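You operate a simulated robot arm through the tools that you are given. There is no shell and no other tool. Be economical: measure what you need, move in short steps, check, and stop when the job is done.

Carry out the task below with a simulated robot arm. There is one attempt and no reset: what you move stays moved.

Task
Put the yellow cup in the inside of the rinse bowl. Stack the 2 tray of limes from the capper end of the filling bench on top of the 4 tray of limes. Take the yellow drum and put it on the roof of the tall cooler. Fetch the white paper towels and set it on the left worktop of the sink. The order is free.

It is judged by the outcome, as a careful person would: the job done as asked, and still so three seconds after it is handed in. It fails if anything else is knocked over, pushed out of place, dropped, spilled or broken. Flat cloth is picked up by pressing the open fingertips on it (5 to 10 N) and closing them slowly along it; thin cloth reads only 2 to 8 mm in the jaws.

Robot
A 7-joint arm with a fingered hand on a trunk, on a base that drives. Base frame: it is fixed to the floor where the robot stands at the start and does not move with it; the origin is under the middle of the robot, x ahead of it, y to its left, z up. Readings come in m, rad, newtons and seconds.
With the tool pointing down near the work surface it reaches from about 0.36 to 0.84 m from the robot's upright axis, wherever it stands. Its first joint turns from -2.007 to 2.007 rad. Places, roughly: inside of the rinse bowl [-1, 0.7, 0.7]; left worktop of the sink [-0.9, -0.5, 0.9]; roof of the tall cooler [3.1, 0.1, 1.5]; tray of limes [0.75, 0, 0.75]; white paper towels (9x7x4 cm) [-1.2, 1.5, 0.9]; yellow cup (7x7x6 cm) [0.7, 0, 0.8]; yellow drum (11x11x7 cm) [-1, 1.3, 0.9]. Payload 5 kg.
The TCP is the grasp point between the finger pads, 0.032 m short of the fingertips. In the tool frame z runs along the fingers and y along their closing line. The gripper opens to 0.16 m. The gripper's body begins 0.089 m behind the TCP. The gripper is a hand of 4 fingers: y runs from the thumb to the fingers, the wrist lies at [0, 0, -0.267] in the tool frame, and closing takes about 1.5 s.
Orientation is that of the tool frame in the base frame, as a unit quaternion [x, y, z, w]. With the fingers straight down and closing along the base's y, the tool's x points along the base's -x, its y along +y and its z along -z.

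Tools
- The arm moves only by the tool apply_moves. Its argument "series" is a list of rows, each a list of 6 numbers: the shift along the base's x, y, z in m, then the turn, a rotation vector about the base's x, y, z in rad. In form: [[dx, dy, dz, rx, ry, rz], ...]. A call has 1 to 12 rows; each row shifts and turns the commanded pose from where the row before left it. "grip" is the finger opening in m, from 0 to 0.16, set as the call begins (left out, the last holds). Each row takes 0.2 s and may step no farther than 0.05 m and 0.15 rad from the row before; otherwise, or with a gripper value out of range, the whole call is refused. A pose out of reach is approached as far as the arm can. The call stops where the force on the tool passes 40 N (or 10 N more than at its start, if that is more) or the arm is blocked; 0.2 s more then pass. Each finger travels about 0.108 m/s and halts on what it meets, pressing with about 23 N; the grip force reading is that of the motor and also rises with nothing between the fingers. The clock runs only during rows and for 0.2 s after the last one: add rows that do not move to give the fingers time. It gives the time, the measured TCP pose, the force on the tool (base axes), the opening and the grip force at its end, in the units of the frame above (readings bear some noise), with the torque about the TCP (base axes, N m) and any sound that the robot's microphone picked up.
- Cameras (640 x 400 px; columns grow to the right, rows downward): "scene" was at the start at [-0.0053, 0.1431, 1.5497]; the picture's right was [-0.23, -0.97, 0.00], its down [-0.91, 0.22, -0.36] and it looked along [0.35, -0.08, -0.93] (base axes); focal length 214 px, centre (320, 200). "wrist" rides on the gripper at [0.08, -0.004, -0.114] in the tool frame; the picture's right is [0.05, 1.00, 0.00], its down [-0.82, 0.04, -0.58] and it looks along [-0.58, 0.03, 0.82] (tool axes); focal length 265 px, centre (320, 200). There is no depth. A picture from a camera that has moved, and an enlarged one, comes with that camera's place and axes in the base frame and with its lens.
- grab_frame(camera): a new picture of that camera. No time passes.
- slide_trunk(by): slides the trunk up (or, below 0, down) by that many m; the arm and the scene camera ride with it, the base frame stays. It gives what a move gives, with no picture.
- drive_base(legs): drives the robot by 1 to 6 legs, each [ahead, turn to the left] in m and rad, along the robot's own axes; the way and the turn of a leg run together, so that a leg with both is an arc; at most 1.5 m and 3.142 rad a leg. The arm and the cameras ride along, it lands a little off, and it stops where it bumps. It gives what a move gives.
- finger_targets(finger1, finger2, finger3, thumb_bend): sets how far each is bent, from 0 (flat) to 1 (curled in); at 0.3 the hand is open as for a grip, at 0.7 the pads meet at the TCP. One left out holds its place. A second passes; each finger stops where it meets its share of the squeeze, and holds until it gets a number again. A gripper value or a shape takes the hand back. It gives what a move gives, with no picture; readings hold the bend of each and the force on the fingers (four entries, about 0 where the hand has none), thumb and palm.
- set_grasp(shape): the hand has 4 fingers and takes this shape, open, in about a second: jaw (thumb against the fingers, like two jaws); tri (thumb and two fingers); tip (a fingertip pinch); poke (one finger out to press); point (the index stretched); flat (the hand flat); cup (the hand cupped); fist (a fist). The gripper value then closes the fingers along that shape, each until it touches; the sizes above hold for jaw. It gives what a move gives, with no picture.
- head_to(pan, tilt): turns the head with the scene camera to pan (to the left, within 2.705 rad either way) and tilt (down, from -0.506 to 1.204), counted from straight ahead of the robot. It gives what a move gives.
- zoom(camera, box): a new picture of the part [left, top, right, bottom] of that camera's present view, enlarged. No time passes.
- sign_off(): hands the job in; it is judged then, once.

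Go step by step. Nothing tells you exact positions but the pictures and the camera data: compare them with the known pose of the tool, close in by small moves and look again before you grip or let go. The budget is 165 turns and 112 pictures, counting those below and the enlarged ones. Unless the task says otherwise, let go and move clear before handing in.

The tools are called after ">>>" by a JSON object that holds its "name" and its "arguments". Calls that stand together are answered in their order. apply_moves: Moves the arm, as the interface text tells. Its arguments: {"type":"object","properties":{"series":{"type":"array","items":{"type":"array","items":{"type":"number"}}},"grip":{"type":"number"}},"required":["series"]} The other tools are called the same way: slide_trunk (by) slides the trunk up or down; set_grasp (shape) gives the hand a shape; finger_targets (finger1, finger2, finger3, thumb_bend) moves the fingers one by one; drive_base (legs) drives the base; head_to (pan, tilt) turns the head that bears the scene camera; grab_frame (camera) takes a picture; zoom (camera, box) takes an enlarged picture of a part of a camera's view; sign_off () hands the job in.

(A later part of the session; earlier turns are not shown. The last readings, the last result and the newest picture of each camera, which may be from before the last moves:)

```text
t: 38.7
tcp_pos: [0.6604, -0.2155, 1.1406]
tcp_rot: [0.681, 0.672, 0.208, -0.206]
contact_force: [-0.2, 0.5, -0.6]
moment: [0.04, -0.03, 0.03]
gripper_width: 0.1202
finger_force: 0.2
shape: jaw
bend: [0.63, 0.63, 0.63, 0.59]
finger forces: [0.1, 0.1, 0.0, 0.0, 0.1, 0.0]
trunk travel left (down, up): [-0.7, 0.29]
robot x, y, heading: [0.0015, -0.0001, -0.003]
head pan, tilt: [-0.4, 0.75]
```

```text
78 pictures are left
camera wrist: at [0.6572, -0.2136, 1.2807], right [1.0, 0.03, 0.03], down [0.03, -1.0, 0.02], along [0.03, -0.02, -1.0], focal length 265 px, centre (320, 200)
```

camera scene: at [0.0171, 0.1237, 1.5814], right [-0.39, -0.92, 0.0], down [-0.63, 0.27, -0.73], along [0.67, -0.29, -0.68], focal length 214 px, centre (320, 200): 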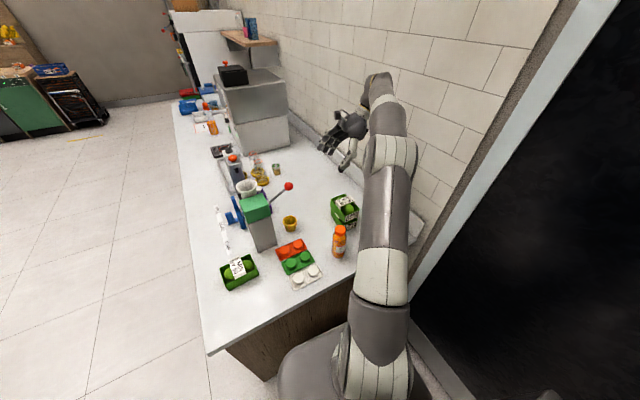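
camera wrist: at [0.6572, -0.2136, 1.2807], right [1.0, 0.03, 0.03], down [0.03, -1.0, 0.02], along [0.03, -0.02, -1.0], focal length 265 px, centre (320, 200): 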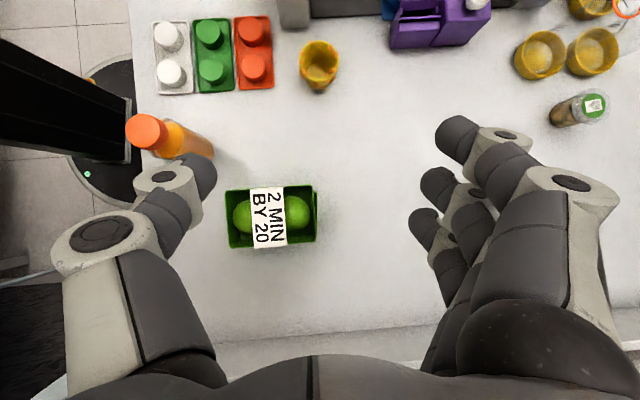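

The camera looks straight down: the cup is at about (0.663,-0.004). The straight line along the tool axis leads to it; go part way.

>>> {"name": "apply_moves", "arguments": {"series": [[0.001, 0.028, -0.04, 0, 0, 0], [0.001, 0.028, -0.04, 0, 0, 0], [0.001, 0.028, -0.04, 0, 0, 0], [0, 0.028, -0.04, 0, 0, 0], [0, 0, 0, 0, 0, 0]]}}

>>> {"name": "grab_frame", "arguments": {"camera": "wrist"}}

>>> {"name": "zoom", "arguments": {"camera": "scene", "box": [220, 140, 400, 270]}}

```text
t: 39.9
tcp_pos: [0.6637, -0.1031, 0.9814]
tcp_rot: [0.681, 0.672, 0.206, -0.206]
contact_force: [0.7, -0.5, -0.4]
moment: [0.01, 0.03, 0.01]
gripper_width: 0.1204
finger_force: 0.0
shape: jaw
bend: [0.63, 0.63, 0.63, 0.59]
finger forces: [0.1, 0.1, 0.1, 0.1, 0.0, 0.0]
trunk travel left (down, up): [-0.7, 0.29]
robot x, y, heading: [0.0, -0.0014, -0.002]
head pan, tilt: [-0.4, 0.75]
```

```text
77 pictures are left
camera wrist: at [0.6595, -0.1001, 1.1207], right [1.0, 0.03, 0.03], down [0.03, -1.0, 0.02], along [0.03, -0.02, -1.0], focal length 265 px, centre (320, 200)
```

wrist: 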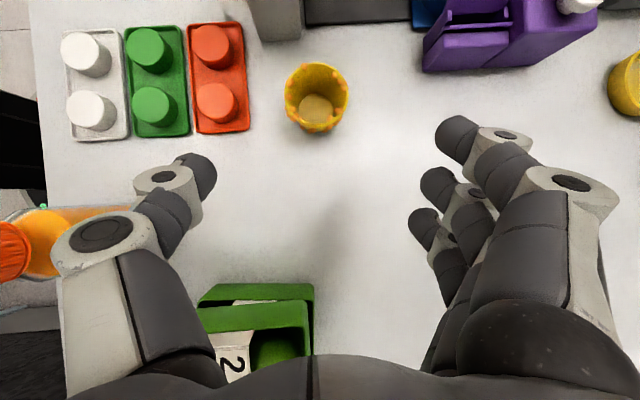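

```text
3.08 times, centred on (310, 205) of scene
camera zoom: at [0.0173, 0.1234, 1.5814], right [-0.39, -0.92, 0.0], down [-0.63, 0.27, -0.73], along [0.67, -0.29, -0.68], focal length 660 px, centre (351, 185)
```

zoom: 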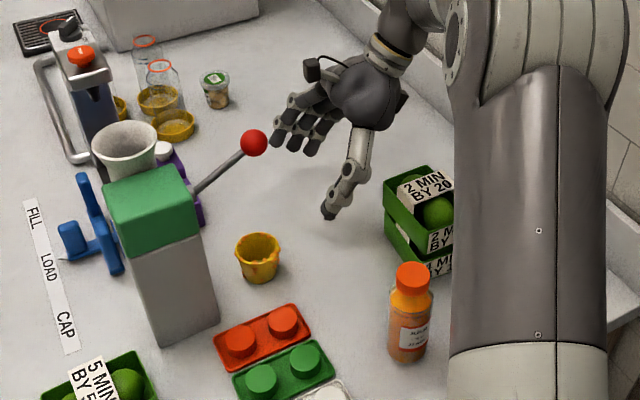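

The cup refined: centre (0.661,0.004). Continue along the axis to z≈0.852.

>>> {"name": "apply_moves", "arguments": {"series": [[-0.001, 0.027, -0.032, 0, 0, 0], [0, 0.027, -0.032, 0, 0, 0], [-0.001, 0.027, -0.032, 0, 0, 0], [0, 0, 0, 0, 0, 0]]}}

>>> {"name": "grab_frame", "arguments": {"camera": "wrist"}}

>>> {"name": "zoom", "arguments": {"camera": "scene", "box": [220, 140, 400, 270]}}

```text
t: 40.9
tcp_pos: [0.6632, -0.0235, 0.8856]
tcp_rot: [0.681, 0.672, 0.206, -0.205]
contact_force: [-0.2, 0.4, 0.1]
moment: [0.01, -0.02, -0.02]
gripper_width: 0.1202
finger_force: 0.2
shape: jaw
bend: [0.63, 0.63, 0.63, 0.59]
finger forces: [0.0, 0.1, 0.0, 0.1, 0.1, 0.0]
trunk travel left (down, up): [-0.7, 0.29]
robot x, y, heading: [-0.001, -0.0001, -0.007]
head pan, tilt: [-0.4, 0.75]
```

```text
75 pictures are left
camera wrist: at [0.6588, -0.0198, 1.0246], right [1.0, 0.03, 0.03], down [0.03, -1.0, 0.02], along [0.03, -0.02, -1.0], focal length 265 px, centre (320, 200)
```

wrist: 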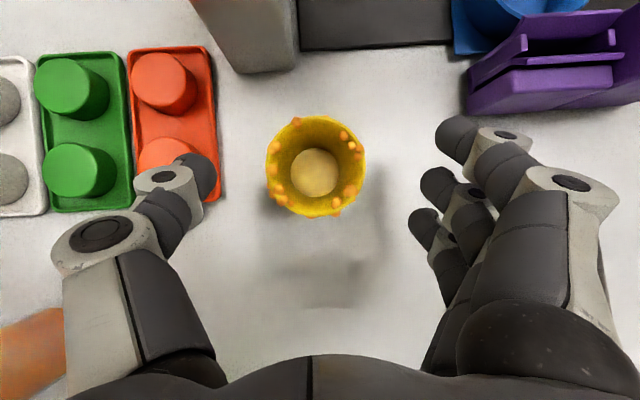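

```text
3.08 times, centred on (310, 205) of scene
camera zoom: at [0.0174, 0.1236, 1.5814], right [-0.39, -0.92, 0.0], down [-0.63, 0.27, -0.73], along [0.67, -0.29, -0.68], focal length 660 px, centre (351, 185)
```

zoom: 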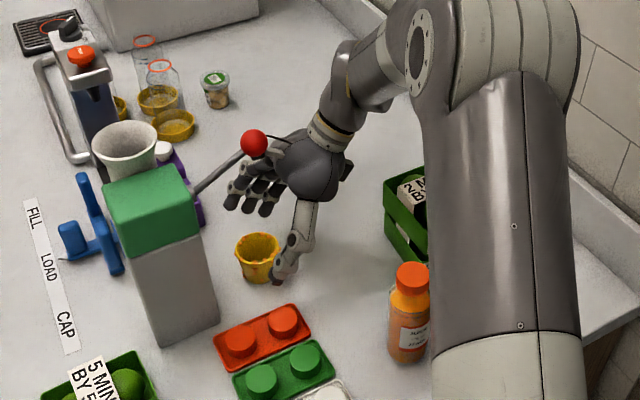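

The cup centre is at (0.661,-0.001). Narrow the hand to 0.095 to keep the thumb off the orange tray, then go the last stretch.

>>> {"name": "apply_moves", "arguments": {"series": [[0, 0, 0, 0, 0, 0], [0, 0, 0, 0, 0, 0], [-0.001, 0.011, -0.017, 0, 0, 0], [-0.001, 0.011, -0.017, 0, 0, 0], [0, 0, 0, 0, 0, 0]], "grip": 0.095}}

>>> {"name": "grab_frame", "arguments": {"camera": "wrist"}}

>>> {"name": "zoom", "arguments": {"camera": "scene", "box": [240, 150, 340, 250]}}

```text
t: 42.1
tcp_pos: [0.662, -0.0024, 0.8519]
tcp_rot: [0.681, 0.672, 0.206, -0.206]
contact_force: [-0.1, -0.1, 0.6]
moment: [0.03, 0.04, -0.03]
gripper_width: 0.0958
finger_force: 0.1
shape: jaw
bend: [0.71, 0.71, 0.71, 0.69]
finger forces: [0.1, 0.0, 0.0, 0.0, 0.0, 0.0]
trunk travel left (down, up): [-0.7, 0.29]
robot x, y, heading: [0.0034, 0.0009, -0.002]
head pan, tilt: [-0.4, 0.75]
```

```text
73 pictures are left
camera wrist: at [0.6576, 0.0011, 0.9909], right [1.0, 0.03, 0.03], down [0.03, -1.0, 0.02], along [0.03, -0.02, -1.0], focal length 265 px, centre (320, 200)
```

wrist: 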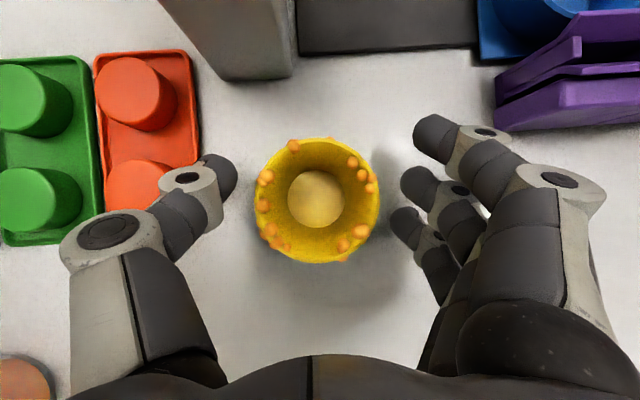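

```text
4.00 times, centred on (290, 200) of scene
camera zoom: at [0.0172, 0.1236, 1.5814], right [-0.39, -0.92, 0.0], down [-0.63, 0.27, -0.73], along [0.67, -0.29, -0.68], focal length 858 px, centre (440, 200)
```

zoom: 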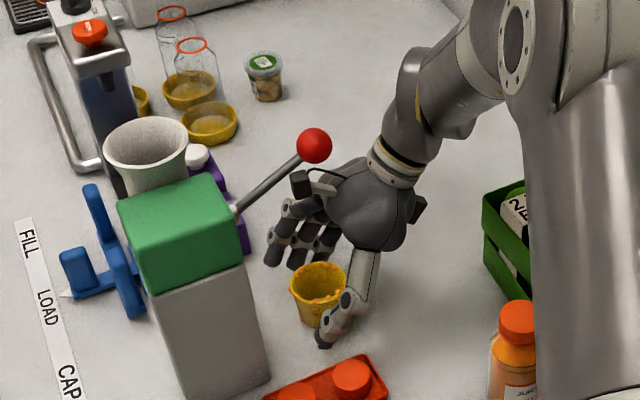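

Cup is centred between thumb and fingers. Close.

>>> {"name": "apply_moves", "arguments": {"series": [[0, 0, 0, 0, 0, 0], [0, 0, 0, 0, 0, 0], [0, 0, 0, 0, 0, 0], [0, 0, 0, 0, 0, 0], [0, 0, 0, 0, 0, 0], [0, 0, 0, 0, 0, 0]], "grip": 0.045}}

>>> {"name": "grab_frame", "arguments": {"camera": "wrist"}}

```text
t: 43.5
tcp_pos: [0.6606, -0.0017, 0.8523]
tcp_rot: [0.68, 0.673, 0.206, -0.206]
contact_force: [-1.3, -0.7, 1.3]
moment: [-0.09, 0.0, -0.03]
gripper_width: 0.0393
finger_force: 23.0
shape: jaw
bend: [0.71, 0.73, 0.73, 0.71]
finger forces: [5.5, 6.7, 7.9, 0.0, 20.0, 0.0]
trunk travel left (down, up): [-0.7, 0.29]
robot x, y, heading: [-0.002, -0.0007, -0.007]
head pan, tilt: [-0.4, 0.75]
```

```text
71 pictures are left
camera wrist: at [0.6576, 0.0009, 0.9913], right [1.0, 0.03, 0.03], down [0.03, -1.0, 0.02], along [0.03, -0.02, -1.0], focal length 265 px, centre (320, 200)
```

wrist: 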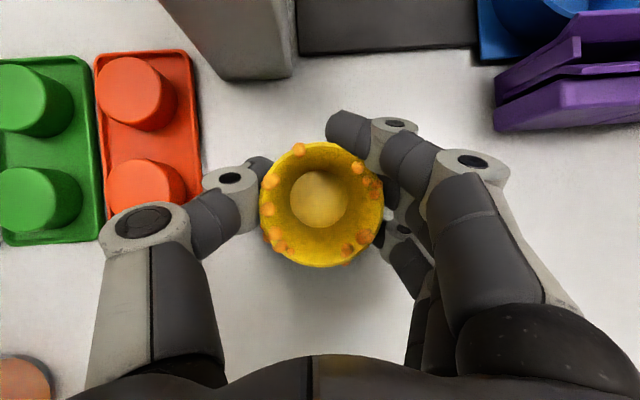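

Held firmly. Retreat along the same line.

>>> {"name": "apply_moves", "arguments": {"series": [[0, -0.006, 0.008, 0, 0, 0], [0, -0.015, 0.026, 0, 0, 0], [0, -0.026, 0.033, 0, 0, 0], [0, -0.026, 0.033, 0, 0, 0], [0, -0.027, 0.037, 0, 0, 0], [0, -0.028, 0.04, 0, 0, 0], [0, -0.028, 0.04, 0, 0, 0], [0, -0.028, 0.04, 0, 0, 0], [0, -0.028, 0.04, 0, 0, 0], [0, 0, 0, 0, 0, 0]]}}

>>> {"name": "grab_frame", "arguments": {"camera": "scene"}}

>>> {"name": "grab_frame", "arguments": {"camera": "wrist"}}

```text
t: 45.7
tcp_pos: [0.6615, -0.2144, 1.1488]
tcp_rot: [0.681, 0.672, 0.206, -0.206]
contact_force: [0.3, 0.3, -0.4]
moment: [-0.01, 0.01, 0.01]
gripper_width: 0.0385
finger_force: 23.3
shape: jaw
bend: [0.71, 0.73, 0.73, 0.71]
finger forces: [4.9, 7.3, 7.9, 0.0, 19.7, 0.0]
trunk travel left (down, up): [-0.7, 0.29]
robot x, y, heading: [0.0011, -0.0035, -0.002]
head pan, tilt: [-0.4, 0.75]
```

```text
70 pictures are left
camera scene: at [0.0171, 0.1238, 1.5814], right [-0.39, -0.92, 0.0], down [-0.63, 0.27, -0.73], along [0.67, -0.29, -0.68], focal length 214 px, centre (320, 200)
```

scene: 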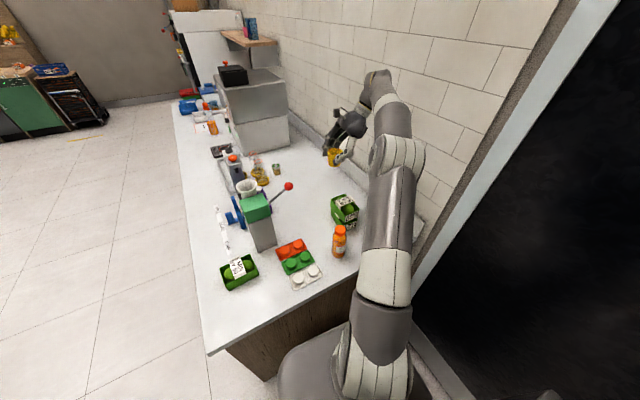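

```text
69 pictures are left
camera wrist: at [0.6582, -0.2104, 1.2878], right [1.0, 0.03, 0.03], down [0.03, -1.0, 0.02], along [0.03, -0.02, -1.0], focal length 265 px, centre (320, 200)
```

wrist: 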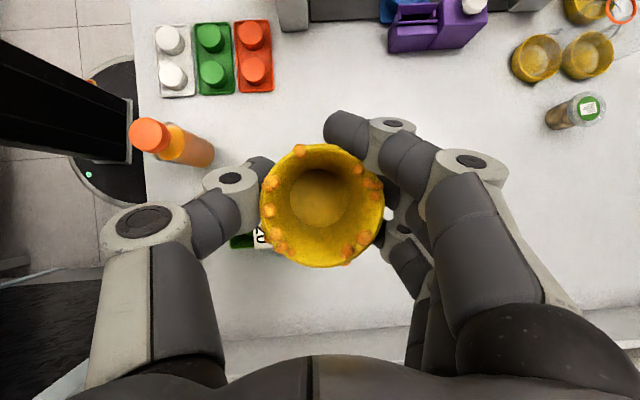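

The cup is in hand, everything else in place. Retract and raise, then back off a little and turn around toward the sink.

>>> {"name": "apply_moves", "arguments": {"series": [[-0.03, 0, 0.03, 0, 0, 0], [-0.035, 0, 0.03, 0, 0, 0], [-0.035, 0, 0.03, 0, 0, 0], [-0.035, 0, 0.03, 0, 0, 0], [-0.035, 0, 0.02, 0, 0, 0], [0, 0, 0, 0, 0, 0]]}}

>>> {"name": "drive_base", "arguments": {"legs": [[-0.1, 0], [0, 1.57]]}}

>>> {"name": "head_to", "arguments": {"pan": 1.2, "tilt": 0.8}}

>>> {"name": "grab_frame", "arguments": {"camera": "scene"}}

```text
t: 47.1
tcp_pos: [0.4914, -0.2128, 1.2891]
tcp_rot: [0.68, 0.673, 0.205, -0.207]
contact_force: [0.3, 0.1, -0.4]
moment: [-0.02, 0.02, 0.01]
gripper_width: 0.0382
finger_force: 22.9
shape: jaw
bend: [0.71, 0.73, 0.73, 0.71]
finger forces: [4.9, 7.2, 7.9, 0.0, 19.6, 0.1]
trunk travel left (down, up): [-0.7, 0.29]
robot x, y, heading: [0.001, 0.0003, -0.003]
head pan, tilt: [-0.4, 0.75]
```

```text
t: 52.1
tcp_pos: [0.1081, 0.4923, 1.2886]
tcp_rot: [0.003, 0.956, -0.001, -0.292]
contact_force: [0.1, -0.5, -0.3]
moment: [0.01, 0.0, 0.0]
gripper_width: 0.0384
finger_force: 23.5
shape: jaw
bend: [0.71, 0.73, 0.73, 0.71]
finger forces: [4.8, 7.2, 7.8, 0.1, 19.2, 0.1]
trunk travel left (down, up): [-0.7, 0.29]
robot x, y, heading: [-0.0993, -0.0001, 1.571]
head pan, tilt: [-0.4, 0.75]
```

```text
t: 53.8
tcp_pos: [0.1084, 0.4919, 1.2883]
tcp_rot: [0.003, 0.956, -0.001, -0.292]
contact_force: [-0.8, -0.6, 0.3]
moment: [0.0, -0.03, 0.0]
gripper_width: 0.0383
finger_force: 23.5
shape: jaw
bend: [0.71, 0.73, 0.73, 0.71]
finger forces: [4.8, 7.3, 7.9, 0.0, 19.0, 0.0]
trunk travel left (down, up): [-0.7, 0.29]
robot x, y, heading: [-0.1023, 0.0033, 1.576]
head pan, tilt: [1.201, 0.799]
```

```text
68 pictures are left
camera scene: at [-0.3324, -0.0309, 1.5774], right [0.36, 0.93, 0.0], down [0.67, -0.26, -0.7], along [-0.65, 0.25, -0.72], focal length 214 px, centre (320, 200)
```

scene: 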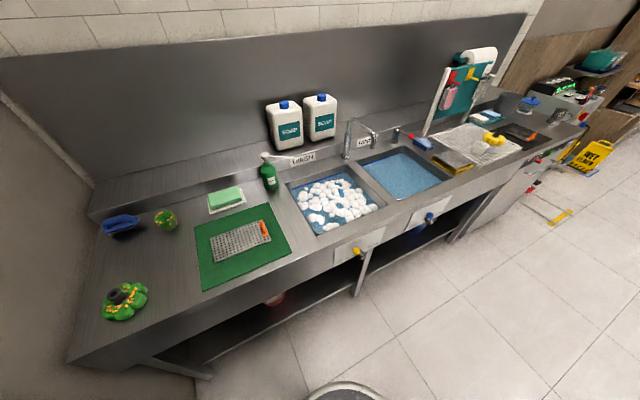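

The rinse bowl centre is around (-1.03,0.70). Drive over and face it.

>>> {"name": "drive_base", "arguments": {"legs": [[0.7, 0], [0, 1.566], [0.18, 0]]}}

>>> {"name": "head_to", "arguments": {"pan": 0.0, "tilt": 0.8}}

>>> {"name": "grab_frame", "arguments": {"camera": "scene"}}

```text
t: 62.5
tcp_pos: [-0.7715, 0.9133, 1.2882]
tcp_rot: [-0.668, 0.685, -0.204, -0.207]
contact_force: [-0.4, -0.3, -0.7]
moment: [-0.03, -0.01, -0.01]
gripper_width: 0.0381
finger_force: 23.0
shape: jaw
bend: [0.72, 0.73, 0.73, 0.71]
finger forces: [4.6, 7.0, 7.8, 0.0, 18.8, 0.1]
trunk travel left (down, up): [-0.7, 0.29]
robot x, y, heading: [-0.2829, 0.6949, 3.121]
head pan, tilt: [1.201, 0.799]
```

```text
t: 63.9
tcp_pos: [-0.7718, 0.9137, 1.2885]
tcp_rot: [-0.668, 0.685, -0.204, -0.207]
contact_force: [0.3, 0.1, -0.7]
moment: [-0.02, -0.02, 0.0]
gripper_width: 0.0376
finger_force: 22.1
shape: jaw
bend: [0.72, 0.73, 0.73, 0.71]
finger forces: [4.6, 7.0, 8.0, 0.0, 18.8, 0.0]
trunk travel left (down, up): [-0.7, 0.29]
robot x, y, heading: [-0.2797, 0.6988, 3.126]
head pan, tilt: [0.0, 0.799]
```

```text
67 pictures are left
camera scene: at [-0.3062, 0.5394, 1.5774], right [0.02, 1.0, 0.0], down [0.72, -0.01, -0.7], along [-0.7, 0.01, -0.72], focal length 214 px, centre (320, 200)
```

scene: 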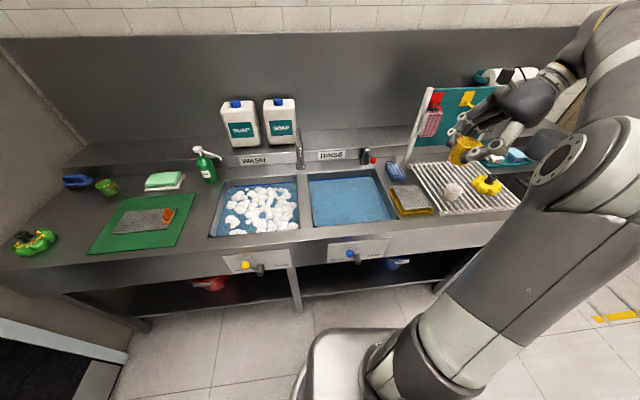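

Bowl spans about x −1.19…−0.89, y 0.50…0.86. Move the cup above its middle, keeping clear of the faucet.

>>> {"name": "apply_moves", "arguments": {"series": [[-0.0287, -0.0249, -0.02, 0, 0, 0], [-0.0287, -0.0249, -0.02, 0, 0, 0], [-0.0287, -0.0249, -0.02, 0, 0, 0], [-0.0287, -0.0249, -0.02, 0, 0, 0], [-0.0287, -0.0249, -0.02, 0, 0, 0], [-0.0287, -0.0249, -0.02, 0, 0, 0], [-0.0287, -0.0249, -0.02, 0, 0, 0], [-0.0287, -0.0249, -0.02, 0, 0, 0], [-0.0287, -0.0249, 0, 0, 0, 0], [0, 0, 0, 0, 0, 0]]}}

>>> {"name": "grab_frame", "arguments": {"camera": "scene"}}

>>> {"name": "grab_frame", "arguments": {"camera": "wrist"}}

```text
t: 66.1
tcp_pos: [-1.0301, 0.6902, 1.1276]
tcp_rot: [-0.668, 0.685, -0.204, -0.207]
contact_force: [0.8, 0.0, -0.1]
moment: [-0.03, 0.01, 0.01]
gripper_width: 0.0378
finger_force: 23.1
shape: jaw
bend: [0.72, 0.73, 0.73, 0.71]
finger forces: [4.2, 7.2, 8.2, 0.0, 18.7, 0.0]
trunk travel left (down, up): [-0.7, 0.29]
robot x, y, heading: [-0.2831, 0.6975, 3.119]
head pan, tilt: [0.0, 0.799]
```

```text
66 pictures are left
camera scene: at [-0.3061, 0.5395, 1.5774], right [0.02, 1.0, 0.0], down [0.72, -0.01, -0.7], along [-0.7, 0.01, -0.72], focal length 214 px, centre (320, 200)
```

scene: 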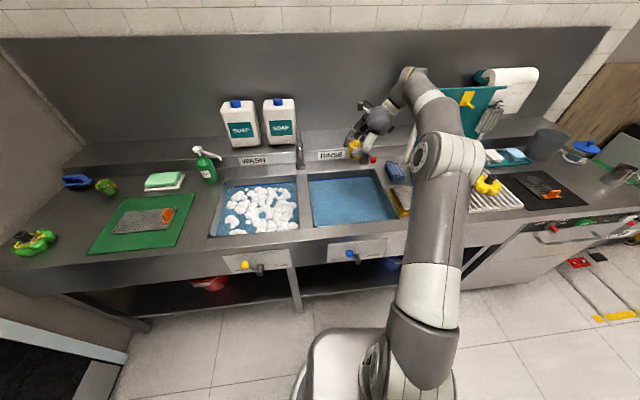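

```text
65 pictures are left
camera wrist: at [-1.0256, 0.6864, 1.2667], right [-1.0, -0.02, 0.03], down [-0.02, 1.0, 0.02], along [-0.03, 0.02, -1.0], focal length 265 px, centre (320, 200)
```

wrist: 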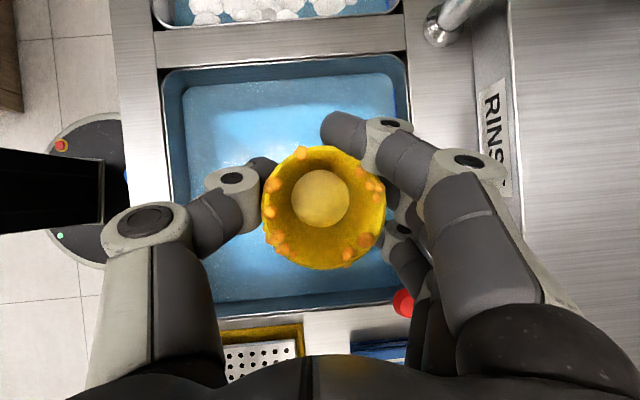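

Bowl centre refined to (-0.99,0.68). Shift and descend into the bowl.

>>> {"name": "apply_moves", "arguments": {"series": [[0.025, -0.005, -0.02, 0, 0, 0], [0.02, 0, -0.04, 0, 0, 0], [0, 0, -0.045, 0, 0, 0], [0, 0, -0.045, 0, 0, 0], [0, 0, -0.045, 0, 0, 0], [0, 0, -0.045, 0, 0, 0], [0, 0, -0.04, 0, 0, 0], [0, 0, -0.03, 0, 0, 0], [0, 0, 0, 0, 0, 0]]}}

>>> {"name": "grab_frame", "arguments": {"camera": "wrist"}}

>>> {"name": "zoom", "arguments": {"camera": "scene", "box": [280, 90, 480, 240]}}

```text
t: 68.1
tcp_pos: [-0.9847, 0.6855, 0.8178]
tcp_rot: [-0.668, 0.685, -0.204, -0.207]
contact_force: [0.1, -0.5, 0.6]
moment: [0.01, -0.04, -0.01]
gripper_width: 0.0378
finger_force: 23.3
shape: jaw
bend: [0.72, 0.73, 0.73, 0.71]
finger forces: [4.0, 7.3, 8.2, 0.0, 18.5, 0.0]
trunk travel left (down, up): [-0.7, 0.29]
robot x, y, heading: [-0.285, 0.6962, 3.12]
head pan, tilt: [0.0, 0.799]
```

```text
64 pictures are left
camera wrist: at [-0.9811, 0.681, 0.9565], right [-1.0, -0.02, 0.03], down [-0.02, 1.0, 0.02], along [-0.03, 0.02, -1.0], focal length 265 px, centre (320, 200)
```

wrist: 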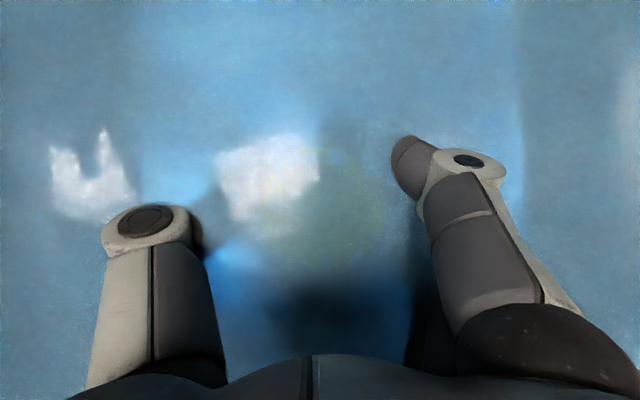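

```text
2.67 times, centred on (380, 165) of scene
camera zoom: at [-0.3063, 0.5394, 1.5774], right [0.02, 1.0, 0.0], down [0.72, -0.01, -0.7], along [-0.7, 0.01, -0.72], focal length 572 px, centre (160, 293)
```

zoom: 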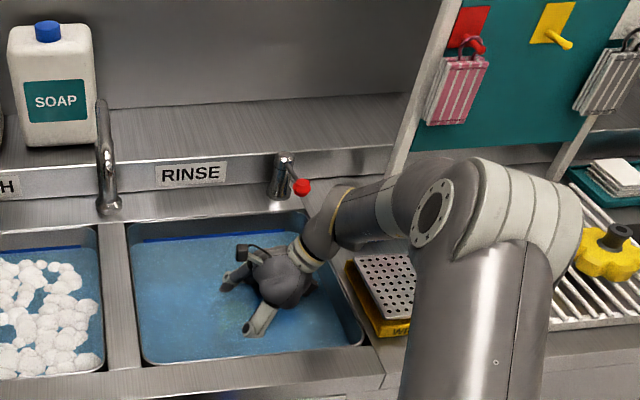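

The cup is below the water surface. Lower gently until it touches the bottom.

>>> {"name": "apply_moves", "arguments": {"series": [[0, 0, -0.012, 0, 0, 0], [0, 0, -0.012, 0, 0, 0], [0, 0, -0.012, 0, 0, 0], [0, 0, -0.01, 0, 0, 0], [0, 0, 0, 0, 0, 0]]}}

>>> {"name": "zoom", "arguments": {"camera": "scene", "box": [280, 90, 480, 240]}}

```text
t: 69.3
tcp_pos: [-0.9842, 0.6823, 0.7764]
tcp_rot: [-0.668, 0.683, -0.204, -0.212]
contact_force: [-0.9, -6.5, 31.6]
moment: [0.17, 0.84, 0.22]
gripper_width: 0.0387
finger_force: 23.4
shape: jaw
bend: [0.72, 0.74, 0.75, 0.71]
finger forces: [6.9, 6.9, 25.6, 0.0, 20.6, 0.0]
trunk travel left (down, up): [-0.7, 0.29]
robot x, y, heading: [-0.2857, 0.6986, 3.127]
head pan, tilt: [0.0, 0.799]
```

```text
2.67 times, centred on (380, 165) of scene
camera zoom: at [-0.3031, 0.5386, 1.5778], right [0.02, 1.0, 0.0], down [0.72, -0.01, -0.7], along [-0.7, 0.01, -0.72], focal length 572 px, centre (160, 293)
```

zoom: 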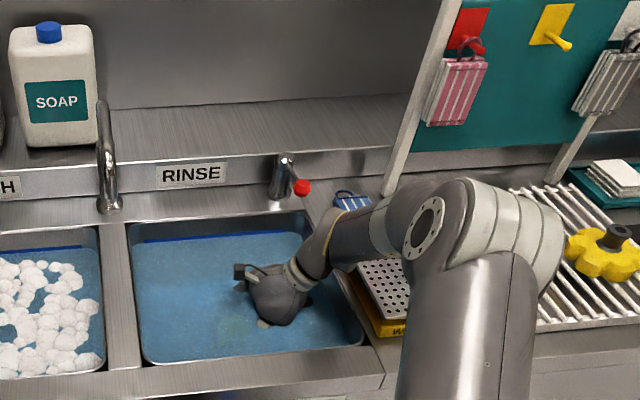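

Bottom contact felt. Ease slightly, then open and pull straight back along the tool axis.

>>> {"name": "apply_moves", "arguments": {"series": [[0, 0, 0.004, 0, 0, 0], [0, 0, 0, 0, 0, 0]]}}

>>> {"name": "apply_moves", "arguments": {"series": [[0, 0, 0, 0, 0, 0], [0, 0, 0, 0, 0, 0], [0, 0, 0, 0, 0, 0], [0, 0, 0, 0, 0, 0], [0, 0, 0, 0, 0, 0]], "grip": 0.12}}

>>> {"name": "grab_frame", "arguments": {"camera": "wrist"}}

```text
t: 69.9
tcp_pos: [-0.9838, 0.6848, 0.7775]
tcp_rot: [-0.668, 0.684, -0.204, -0.208]
contact_force: [-2.3, -4.8, 17.7]
moment: [0.05, 0.57, 0.18]
gripper_width: 0.0382
finger_force: 23.6
shape: jaw
bend: [0.72, 0.74, 0.74, 0.71]
finger forces: [5.7, 7.8, 18.0, 0.0, 18.6, 0.0]
trunk travel left (down, up): [-0.7, 0.29]
robot x, y, heading: [-0.2822, 0.6946, 3.122]
head pan, tilt: [0.0, 0.799]
```

```text
t: 71.1
tcp_pos: [-0.9833, 0.6852, 0.7771]
tcp_rot: [-0.668, 0.685, -0.203, -0.208]
contact_force: [5.3, 1.9, 16.0]
moment: [0.37, 0.74, -0.24]
gripper_width: 0.116
finger_force: 0.0
shape: jaw
bend: [0.63, 0.63, 0.71, 0.6]
finger forces: [0.0, 0.1, 16.2, 0.0, 0.0, 0.1]
trunk travel left (down, up): [-0.7, 0.29]
robot x, y, heading: [-0.2856, 0.6907, 3.12]
head pan, tilt: [0.0, 0.799]
```

```text
61 pictures are left
camera wrist: at [-0.9789, 0.6823, 0.917], right [-1.0, -0.02, 0.03], down [-0.02, 1.0, 0.02], along [-0.03, 0.02, -1.0], focal length 265 px, centre (320, 200)
```

wrist: 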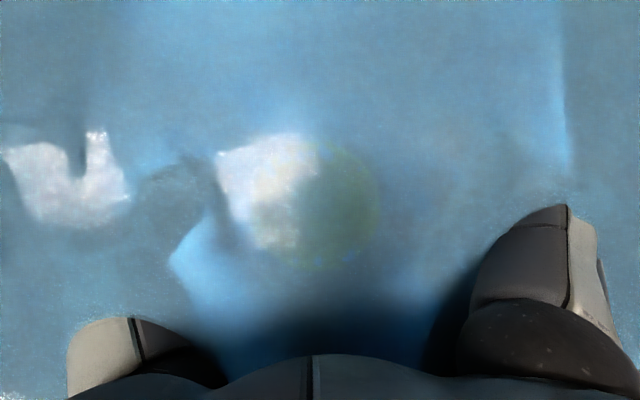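

The cup stands on the bottom between the open fingers. Rise straight up.

>>> {"name": "apply_moves", "arguments": {"series": [[0, 0, 0.02, 0, 0, 0], [0, 0, 0.04, 0, 0, 0], [0, 0, 0.045, 0, 0, 0], [0, 0, 0.045, 0, 0, 0], [0, 0, 0.045, 0, 0, 0], [0, 0, 0.045, 0, 0, 0], [0, 0, 0.045, 0, 0, 0], [0, 0, 0.045, 0, 0, 0], [0, 0, 0.045, 0, 0, 0], [0, 0, 0, 0, 0, 0]]}}

>>> {"name": "grab_frame", "arguments": {"camera": "wrist"}}

>>> {"name": "head_to", "arguments": {"pan": -0.5, "tilt": 0.7}}

>>> {"name": "grab_frame", "arguments": {"camera": "scene"}}

```text
t: 73.3
tcp_pos: [-0.9833, 0.6861, 1.1523]
tcp_rot: [-0.668, 0.685, -0.204, -0.208]
contact_force: [0.3, 0.0, 0.4]
moment: [-0.01, 0.03, 0.01]
gripper_width: 0.1197
finger_force: 0.1
shape: jaw
bend: [0.63, 0.63, 0.63, 0.6]
finger forces: [0.1, 0.1, 0.0, 0.0, 0.1, 0.0]
trunk travel left (down, up): [-0.7, 0.29]
robot x, y, heading: [-0.2818, 0.6992, 3.131]
head pan, tilt: [0.0, 0.799]
```

```text
60 pictures are left
camera wrist: at [-0.9796, 0.6833, 1.291], right [-1.0, -0.02, 0.03], down [-0.02, 1.0, 0.02], along [-0.03, 0.02, -1.0], focal length 265 px, centre (320, 200)
```

wrist: 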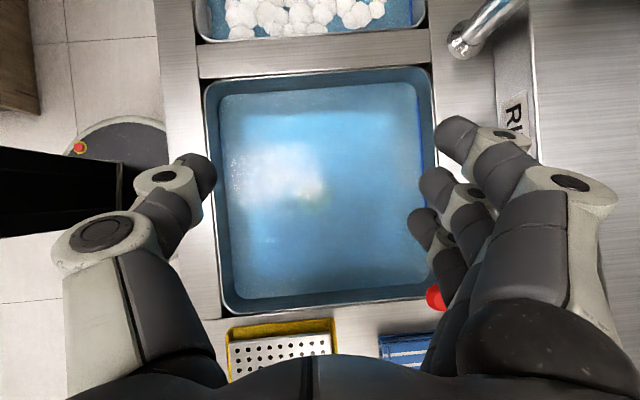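

```text
t: 74.2
tcp_pos: [-0.9837, 0.6857, 1.1508]
tcp_rot: [-0.668, 0.685, -0.205, -0.207]
contact_force: [1.0, -0.3, -0.1]
moment: [0.04, 0.03, 0.02]
gripper_width: 0.1198
finger_force: 0.1
shape: jaw
bend: [0.63, 0.63, 0.63, 0.6]
finger forces: [0.0, 0.1, 0.0, 0.0, 0.0, 0.0]
trunk travel left (down, up): [-0.7, 0.29]
robot x, y, heading: [-0.282, 0.6972, 3.125]
head pan, tilt: [-0.499, 0.7]
```

```text
59 pictures are left
camera scene: at [-0.2995, 0.5798, 1.5856], right [0.49, 0.87, 0.0], down [0.56, -0.32, -0.76], along [-0.67, 0.38, -0.64], focal length 214 px, centre (320, 200)
```

scene: 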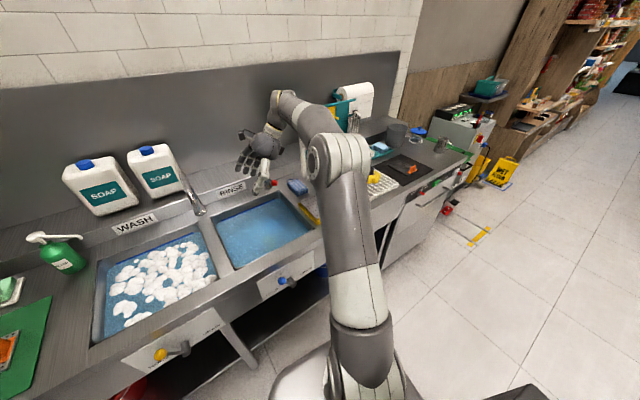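

The cup sits dimly visible in the bowl. Now retract, upright and unturn the hand, then drive toward the drainboard end.

>>> {"name": "apply_moves", "arguments": {"series": [[0.03, 0, 0.03, 0.12, 0, 0], [0.03, 0, 0.03, 0.12, 0, 0], [0.03, 0, 0.03, 0.12, 0, 0], [0.03, 0, 0.03, 0.12, 0, 0], [0.03, 0, 0.02, 0.12, 0, 0], [0.03, 0, 0, 0, 0, 0.14], [0.02, 0, 0, 0, 0, 0.14], [0, 0, 0, 0, 0, 0.14], [0, 0, 0, 0, 0, 0.14], [0, 0, 0, 0, 0, 0.14]], "grip": 0.16}}

>>> {"name": "apply_moves", "arguments": {"series": [[0, 0, 0, 0, 0, 0.145], [0, 0, 0, 0, 0, 0.145], [0, 0, 0, 0, 0, 0.145], [0, 0, 0, 0, 0, 0.145], [0, 0, 0, 0, 0, 0.145], [0, 0, 0, 0, 0, 0.14], [0, 0, 0, 0, 0, 0]]}}

>>> {"name": "drive_base", "arguments": {"legs": [[0, -1.555], [0.7, 0], [0, 1.57]]}}

>>> {"name": "head_to", "arguments": {"pan": 0.0, "tilt": 0.8}}

>>> {"name": "grab_frame", "arguments": {"camera": "scene"}}

>>> {"name": "grab_frame", "arguments": {"camera": "wrist"}}

```text
t: 76.4
tcp_pos: [-0.7844, 0.6853, 1.2913]
tcp_rot: [0.903, -0.43, -0.007, 0.003]
contact_force: [-0.3, 0.6, 0.0]
moment: [0.01, 0.0, -0.04]
gripper_width: 0.16
finger_force: 0.0
shape: jaw
bend: [0.3, 0.3, 0.3, 0.3]
finger forces: [0.0, 0.0, 0.1, 0.0, 0.0, 0.0]
trunk travel left (down, up): [-0.7, 0.29]
robot x, y, heading: [-0.2839, 0.6978, 3.129]
head pan, tilt: [-0.499, 0.7]
```

```text
t: 78.0
tcp_pos: [-0.7851, 0.6836, 1.2923]
tcp_rot: [1.0, -0.012, -0.004, 0.006]
contact_force: [0.4, 0.0, 0.6]
moment: [0.03, 0.02, -0.03]
gripper_width: 0.1602
finger_force: 0.1
shape: jaw
bend: [0.3, 0.3, 0.3, 0.3]
finger forces: [0.1, 0.0, 0.0, 0.0, 0.0, 0.0]
trunk travel left (down, up): [-0.7, 0.29]
robot x, y, heading: [-0.2807, 0.6976, 3.124]
head pan, tilt: [-0.499, 0.7]
```

```text
t: 89.5
tcp_pos: [-0.7738, 1.38, 1.2918]
tcp_rot: [1.0, -0.007, -0.004, 0.005]
contact_force: [0.4, -0.8, 0.6]
moment: [0.03, 0.01, -0.01]
gripper_width: 0.1601
finger_force: 0.1
shape: jaw
bend: [0.3, 0.3, 0.3, 0.3]
finger forces: [0.1, 0.0, 0.0, 0.0, 0.1, 0.0]
trunk travel left (down, up): [-0.7, 0.29]
robot x, y, heading: [-0.2717, 1.4002, 3.14]
head pan, tilt: [-0.499, 0.7]
```

```text
t: 90.5
tcp_pos: [-0.774, 1.3821, 1.2929]
tcp_rot: [1.0, -0.007, -0.005, 0.006]
contact_force: [0.3, -0.1, -0.8]
moment: [-0.01, 0.03, 0.02]
gripper_width: 0.1598
finger_force: 0.0
shape: jaw
bend: [0.3, 0.3, 0.3, 0.3]
finger forces: [0.0, 0.0, 0.1, 0.0, 0.0, 0.0]
trunk travel left (down, up): [-0.7, 0.29]
robot x, y, heading: [-0.2733, 1.398, 3.134]
head pan, tilt: [0.0, 0.799]
```

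```text
58 pictures are left
camera scene: at [-0.2942, 1.242, 1.5774], right [0.0, 1.0, 0.0], down [0.72, 0.0, -0.7], along [-0.7, 0.0, -0.72], focal length 214 px, centre (320, 200)
```

scene: 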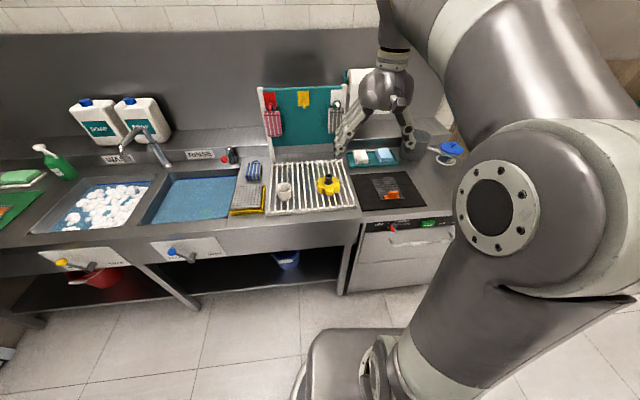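

```text
57 pictures are left
camera wrist: at [-0.6926, 1.3853, 1.4048], right [0.04, -1.0, 0.01], down [-0.81, -0.02, 0.58], along [-0.58, -0.03, -0.81], focal length 265 px, centre (320, 200)
```

wrist: 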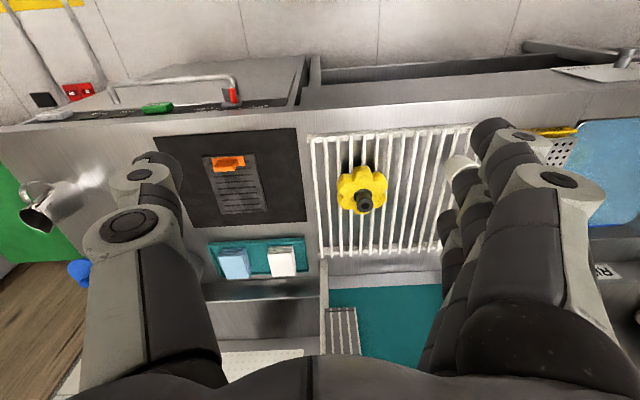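

The white towels lie in the teal tray at about (-1.275,1.466). Zoom for details.

>>> {"name": "zoom", "arguments": {"camera": "scene", "box": [250, 70, 470, 220]}}

>>> {"name": "zoom", "arguments": {"camera": "wrist", "box": [180, 200, 380, 360]}}

```text
2.67 times, centred on (360, 145) of scene
camera zoom: at [-0.2942, 1.242, 1.5774], right [0.0, 1.0, 0.0], down [0.72, 0.0, -0.7], along [-0.7, 0.0, -0.72], focal length 572 px, centre (213, 347)
```

zoom: 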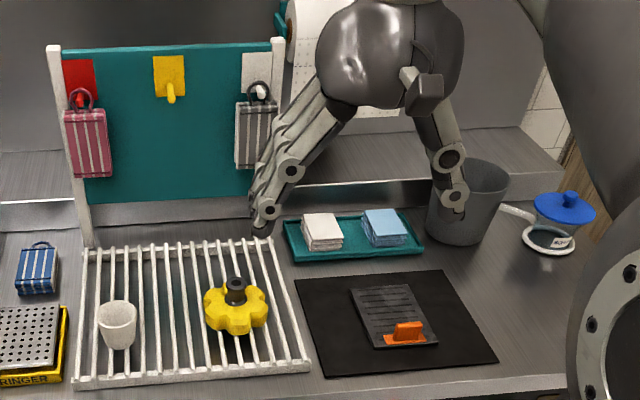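

```text
2.50 times, centred on (280, 280) of wrist
camera zoom: at [-0.6926, 1.3853, 1.4048], right [0.04, -1.0, 0.01], down [-0.81, -0.02, 0.58], along [-0.58, -0.03, -0.81], focal length 664 px, centre (420, 0)
```

zoom: 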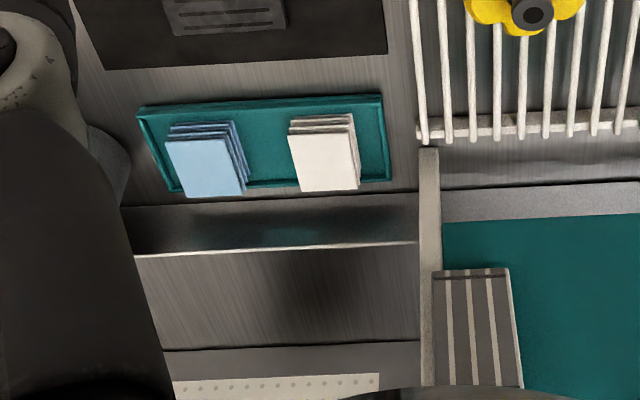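

The stack is at about (-1.25,1.465), between the rack post (y≈1.35) and the blue stack. I need to be closer: drive ahead 0.19 m and look from above.

>>> {"name": "drive_base", "arguments": {"legs": [[0.19, 0]]}}

>>> {"name": "apply_moves", "arguments": {"series": [[-0.02, 0.02, 0, 0, 0, 0.1], [-0.04, 0.02, -0.01, 0, 0, 0], [-0.04, 0.02, -0.02, 0, 0, 0], [-0.04, 0.02, -0.02, 0, 0, 0], [0, 0, -0.03, 0, 0, 0], [0, 0, 0, 0, 0, 0]], "grip": 0.12}}

>>> {"name": "grab_frame", "arguments": {"camera": "wrist"}}

>>> {"name": "grab_frame", "arguments": {"camera": "scene"}}

```text
t: 92.0
tcp_pos: [-0.9693, 1.3848, 1.2912]
tcp_rot: [1.0, -0.009, -0.003, 0.005]
contact_force: [-0.6, -0.1, 0.0]
moment: [-0.02, -0.02, 0.04]
gripper_width: 0.1598
finger_force: 0.1
shape: jaw
bend: [0.3, 0.3, 0.3, 0.3]
finger forces: [0.0, 0.0, 0.0, 0.1, 0.0, 0.1]
trunk travel left (down, up): [-0.7, 0.29]
robot x, y, heading: [-0.4672, 1.3986, 3.133]
head pan, tilt: [0.0, 0.799]
```

```text
t: 93.4
tcp_pos: [-1.1059, 1.4664, 1.2123]
tcp_rot: [0.999, 0.04, -0.003, 0.006]
contact_force: [-0.3, -0.9, 0.6]
moment: [0.0, -0.02, -0.02]
gripper_width: 0.1205
finger_force: 0.0
shape: jaw
bend: [0.63, 0.63, 0.63, 0.59]
finger forces: [0.1, 0.0, 0.0, 0.0, 0.0, 0.1]
trunk travel left (down, up): [-0.7, 0.29]
robot x, y, heading: [-0.4654, 1.4027, 3.137]
head pan, tilt: [0.0, 0.799]
```

```text
54 pictures are left
camera wrist: at [-1.0263, 1.4787, 1.3254], right [0.13, -0.99, 0.01], down [-0.81, -0.1, 0.58], along [-0.58, -0.09, -0.81], focal length 265 px, centre (320, 200)
```

wrist: 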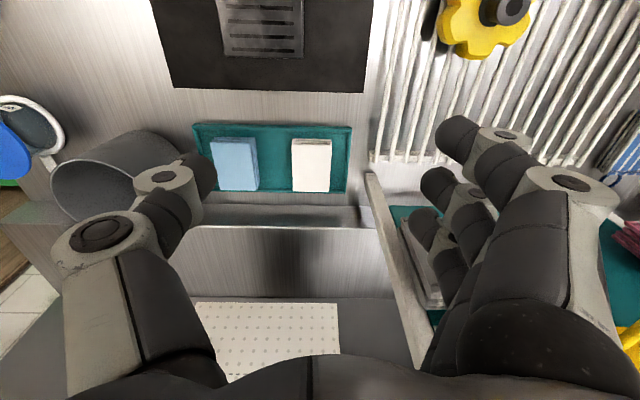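

```text
53 pictures are left
camera scene: at [-0.4897, 1.2432, 1.5774], right [0.01, 1.0, 0.0], down [0.72, -0.01, -0.7], along [-0.7, 0.01, -0.72], focal length 214 px, centre (320, 200)
```

scene: 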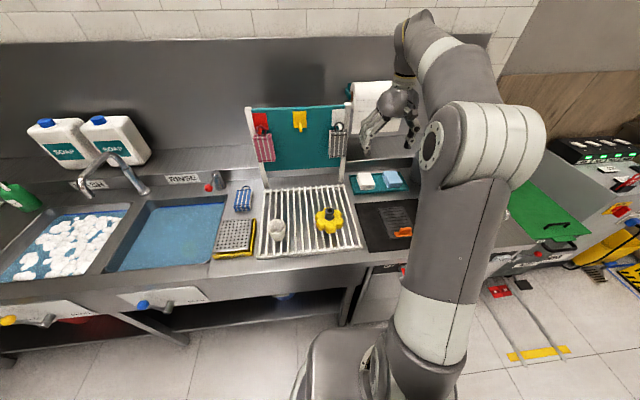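

White stack top centre ≈(-1.246,1.459); post foot ≈(-1.273,1.345). Aim TCP at (-1.235,1.461) and descend part way.

>>> {"name": "apply_moves", "arguments": {"series": [[-0.03, -0.001, -0.03, 0, 0, 0], [-0.03, -0.001, -0.035, 0, 0, 0], [-0.03, -0.001, -0.035, 0, 0, 0], [-0.03, -0.001, -0.035, 0, 0, 0], [-0.009, -0.001, -0.035, 0, 0, 0], [0, 0, 0, 0, 0, 0]]}}

>>> {"name": "grab_frame", "arguments": {"camera": "wrist"}}

>>> {"name": "zoom", "arguments": {"camera": "scene", "box": [300, 80, 460, 220]}}

```text
t: 94.8
tcp_pos: [-1.2398, 1.4588, 1.0425]
tcp_rot: [0.999, 0.04, -0.005, 0.005]
contact_force: [-0.8, -0.3, 0.7]
moment: [-0.03, 0.0, 0.01]
gripper_width: 0.1205
finger_force: 0.0
shape: jaw
bend: [0.63, 0.63, 0.63, 0.59]
finger forces: [0.0, 0.0, 0.0, 0.0, 0.0, 0.0]
trunk travel left (down, up): [-0.7, 0.29]
robot x, y, heading: [-0.4661, 1.3977, 3.133]
head pan, tilt: [0.0, 0.799]
```

```text
52 pictures are left
camera wrist: at [-1.159, 1.4714, 1.1556], right [0.13, -0.99, 0.01], down [-0.81, -0.1, 0.58], along [-0.58, -0.09, -0.81], focal length 265 px, centre (320, 200)
```

wrist: 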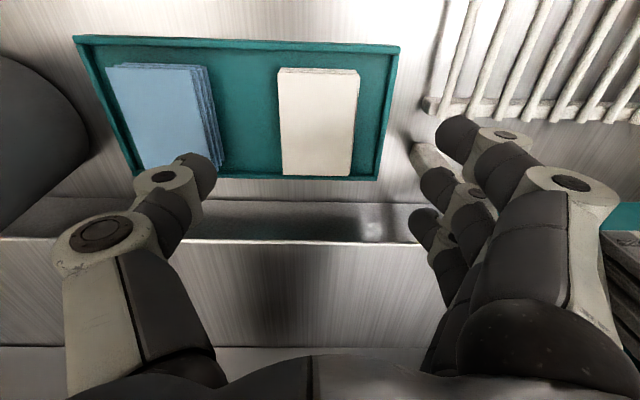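

```text
2.86 times, centred on (380, 150) of scene
camera zoom: at [-0.4894, 1.2431, 1.5774], right [0.01, 1.0, 0.0], down [0.72, -0.01, -0.7], along [-0.7, 0.01, -0.72], focal length 613 px, centre (149, 343)
```

zoom: 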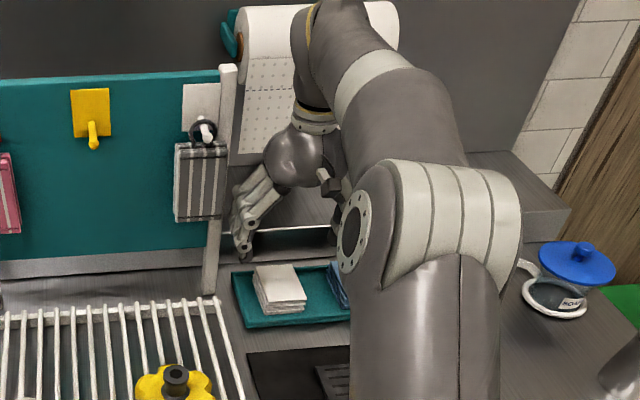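

The thumb must fit between the two stacks, so narrow to 0.095 and lower further.

>>> {"name": "apply_moves", "arguments": {"series": [[0.002, 0, 0, 0, 0, 0], [0, 0, 0, 0, 0, 0], [0, 0, -0.025, 0, 0, 0.015], [0, 0, -0.025, 0, 0, 0], [0, 0, -0.025, 0, 0, 0], [0, 0, 0, 0, 0, 0]], "grip": 0.095}}

>>> {"name": "grab_frame", "arguments": {"camera": "wrist"}}

```text
t: 96.2
tcp_pos: [-1.2365, 1.4593, 0.9664]
tcp_rot: [0.999, 0.048, -0.003, 0.007]
contact_force: [0.2, 0.0, 0.2]
moment: [0.0, -0.02, 0.0]
gripper_width: 0.0954
finger_force: 0.1
shape: jaw
bend: [0.71, 0.71, 0.71, 0.69]
finger forces: [0.0, 0.0, 0.0, 0.1, 0.1, 0.0]
trunk travel left (down, up): [-0.7, 0.29]
robot x, y, heading: [-0.4699, 1.3979, 3.137]
head pan, tilt: [0.0, 0.799]
```

```text
50 pictures are left
camera wrist: at [-1.1557, 1.4732, 1.0801], right [0.15, -0.99, 0.01], down [-0.8, -0.11, 0.58], along [-0.58, -0.1, -0.81], focal length 265 px, centre (320, 200)
```

wrist: 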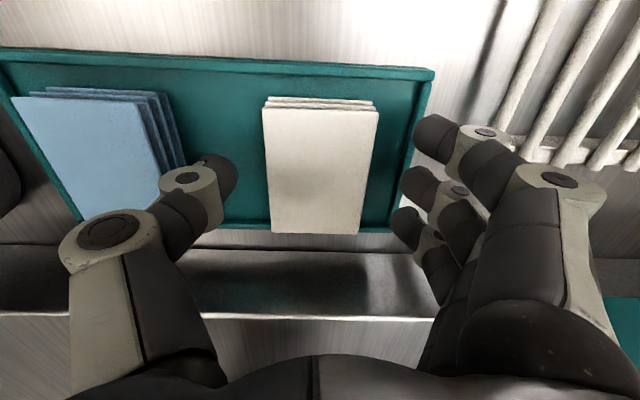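

Centred and aligned. Narrow to 0.083 to stay inside the tray rim and lower to grip height.

>>> {"name": "apply_moves", "arguments": {"series": [[0, 0, 0, 0, 0, 0], [0, 0, -0.012, 0, 0, 0], [0, 0, -0.012, 0, 0, 0], [0, 0, -0.01, 0, 0, 0], [0, 0, 0, 0, 0, 0]], "grip": 0.083}}

>>> {"name": "grab_frame", "arguments": {"camera": "wrist"}}

```text
t: 97.5
tcp_pos: [-1.2378, 1.4623, 0.9422]
tcp_rot: [0.999, 0.047, -0.011, 0.004]
contact_force: [-0.6, 2.1, 15.1]
moment: [-0.55, -0.41, -0.03]
gripper_width: 0.0815
finger_force: 0.0
shape: jaw
bend: [0.73, 0.73, 0.72, 0.7]
finger forces: [10.5, 4.2, 0.2, 0.0, 1.5, 0.1]
trunk travel left (down, up): [-0.7, 0.29]
robot x, y, heading: [-0.4717, 1.3994, 3.132]
head pan, tilt: [0.0, 0.799]
stopped in row 5: the force on the tool passed its limit (the readings are from after the stop); the commanded pose is now the measured one
```

```text
49 pictures are left
camera wrist: at [-1.1559, 1.4746, 1.0537], right [0.15, -0.99, 0.01], down [-0.8, -0.11, 0.6], along [-0.59, -0.09, -0.8], focal length 265 px, centre (320, 200)
```

wrist: 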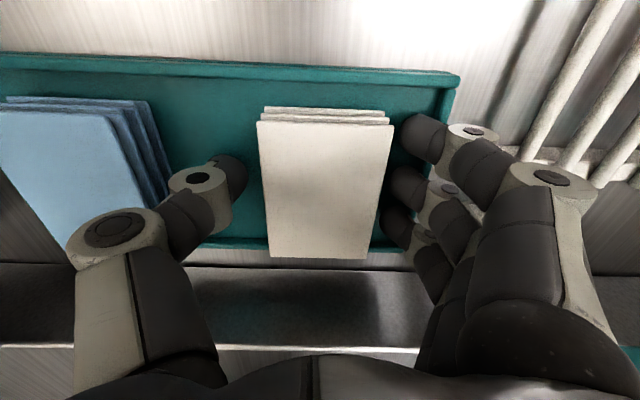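

The index finger is touching the stack's edge. Raise a little, open to 0.092, rotate minutely and try again.

>>> {"name": "apply_moves", "arguments": {"series": [[0, -0.002, 0.02, 0, 0, 0], [0, -0.002, 0, 0, 0.015, 0.03], [0, 0, 0, 0, 0, 0]], "grip": 0.092}}

>>> {"name": "grab_frame", "arguments": {"camera": "wrist"}}

```text
t: 98.3
tcp_pos: [-1.2382, 1.4556, 0.9577]
tcp_rot: [0.998, 0.064, -0.015, 0.005]
contact_force: [0.2, -0.7, 0.0]
moment: [0.01, -0.03, 0.02]
gripper_width: 0.0912
finger_force: 0.0
shape: jaw
bend: [0.71, 0.71, 0.71, 0.7]
finger forces: [0.0, 0.1, 0.0, 0.0, 0.0, 0.0]
trunk travel left (down, up): [-0.7, 0.29]
robot x, y, heading: [-0.472, 1.4001, 3.137]
head pan, tilt: [0.0, 0.799]
```

```text
48 pictures are left
camera wrist: at [-1.1554, 1.4718, 1.069], right [0.18, -0.98, 0.01], down [-0.79, -0.14, 0.6], along [-0.59, -0.11, -0.8], focal length 265 px, centre (320, 200)
```

wrist: 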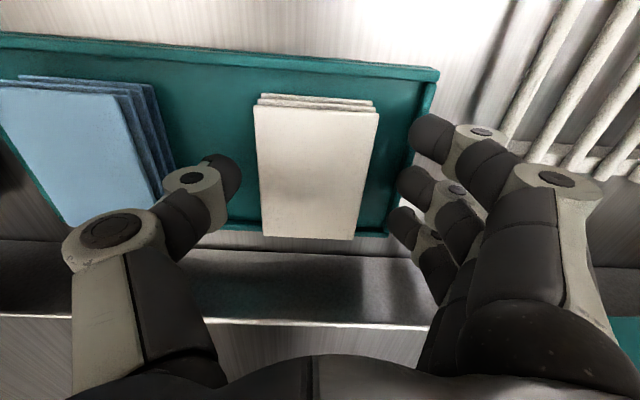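

I turned the wrong way; rotate back −0.055, fix the small pitch, and centre.

>>> {"name": "apply_moves", "arguments": {"series": [[0, 0.003, 0, 0, -0.022, -0.055], [0, 0, 0, 0, 0, 0]]}}

>>> {"name": "grab_frame", "arguments": {"camera": "wrist"}}

```text
t: 98.9
tcp_pos: [-1.238, 1.4603, 0.9583]
tcp_rot: [0.999, 0.035, -0.004, 0.005]
contact_force: [0.0, 0.2, 0.3]
moment: [0.01, -0.01, -0.02]
gripper_width: 0.0911
finger_force: 0.1
shape: jaw
bend: [0.71, 0.71, 0.71, 0.7]
finger forces: [0.1, 0.1, 0.0, 0.1, 0.0, 0.0]
trunk travel left (down, up): [-0.7, 0.29]
robot x, y, heading: [-0.465, 1.396, 3.133]
head pan, tilt: [0.0, 0.799]
```

```text
47 pictures are left
camera wrist: at [-1.1571, 1.4707, 1.071], right [0.12, -0.99, 0.01], down [-0.81, -0.09, 0.59], along [-0.58, -0.08, -0.81], focal length 265 px, centre (320, 200)
```

wrist: 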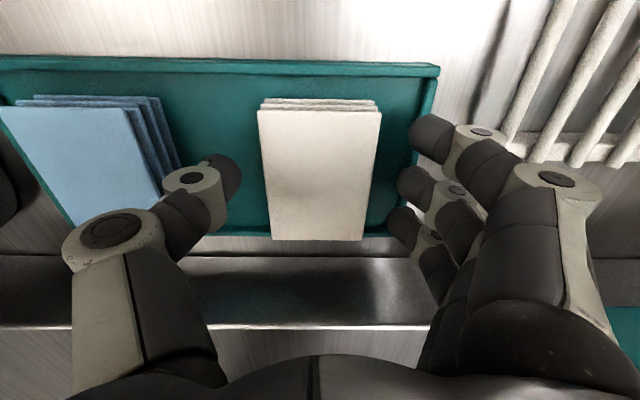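

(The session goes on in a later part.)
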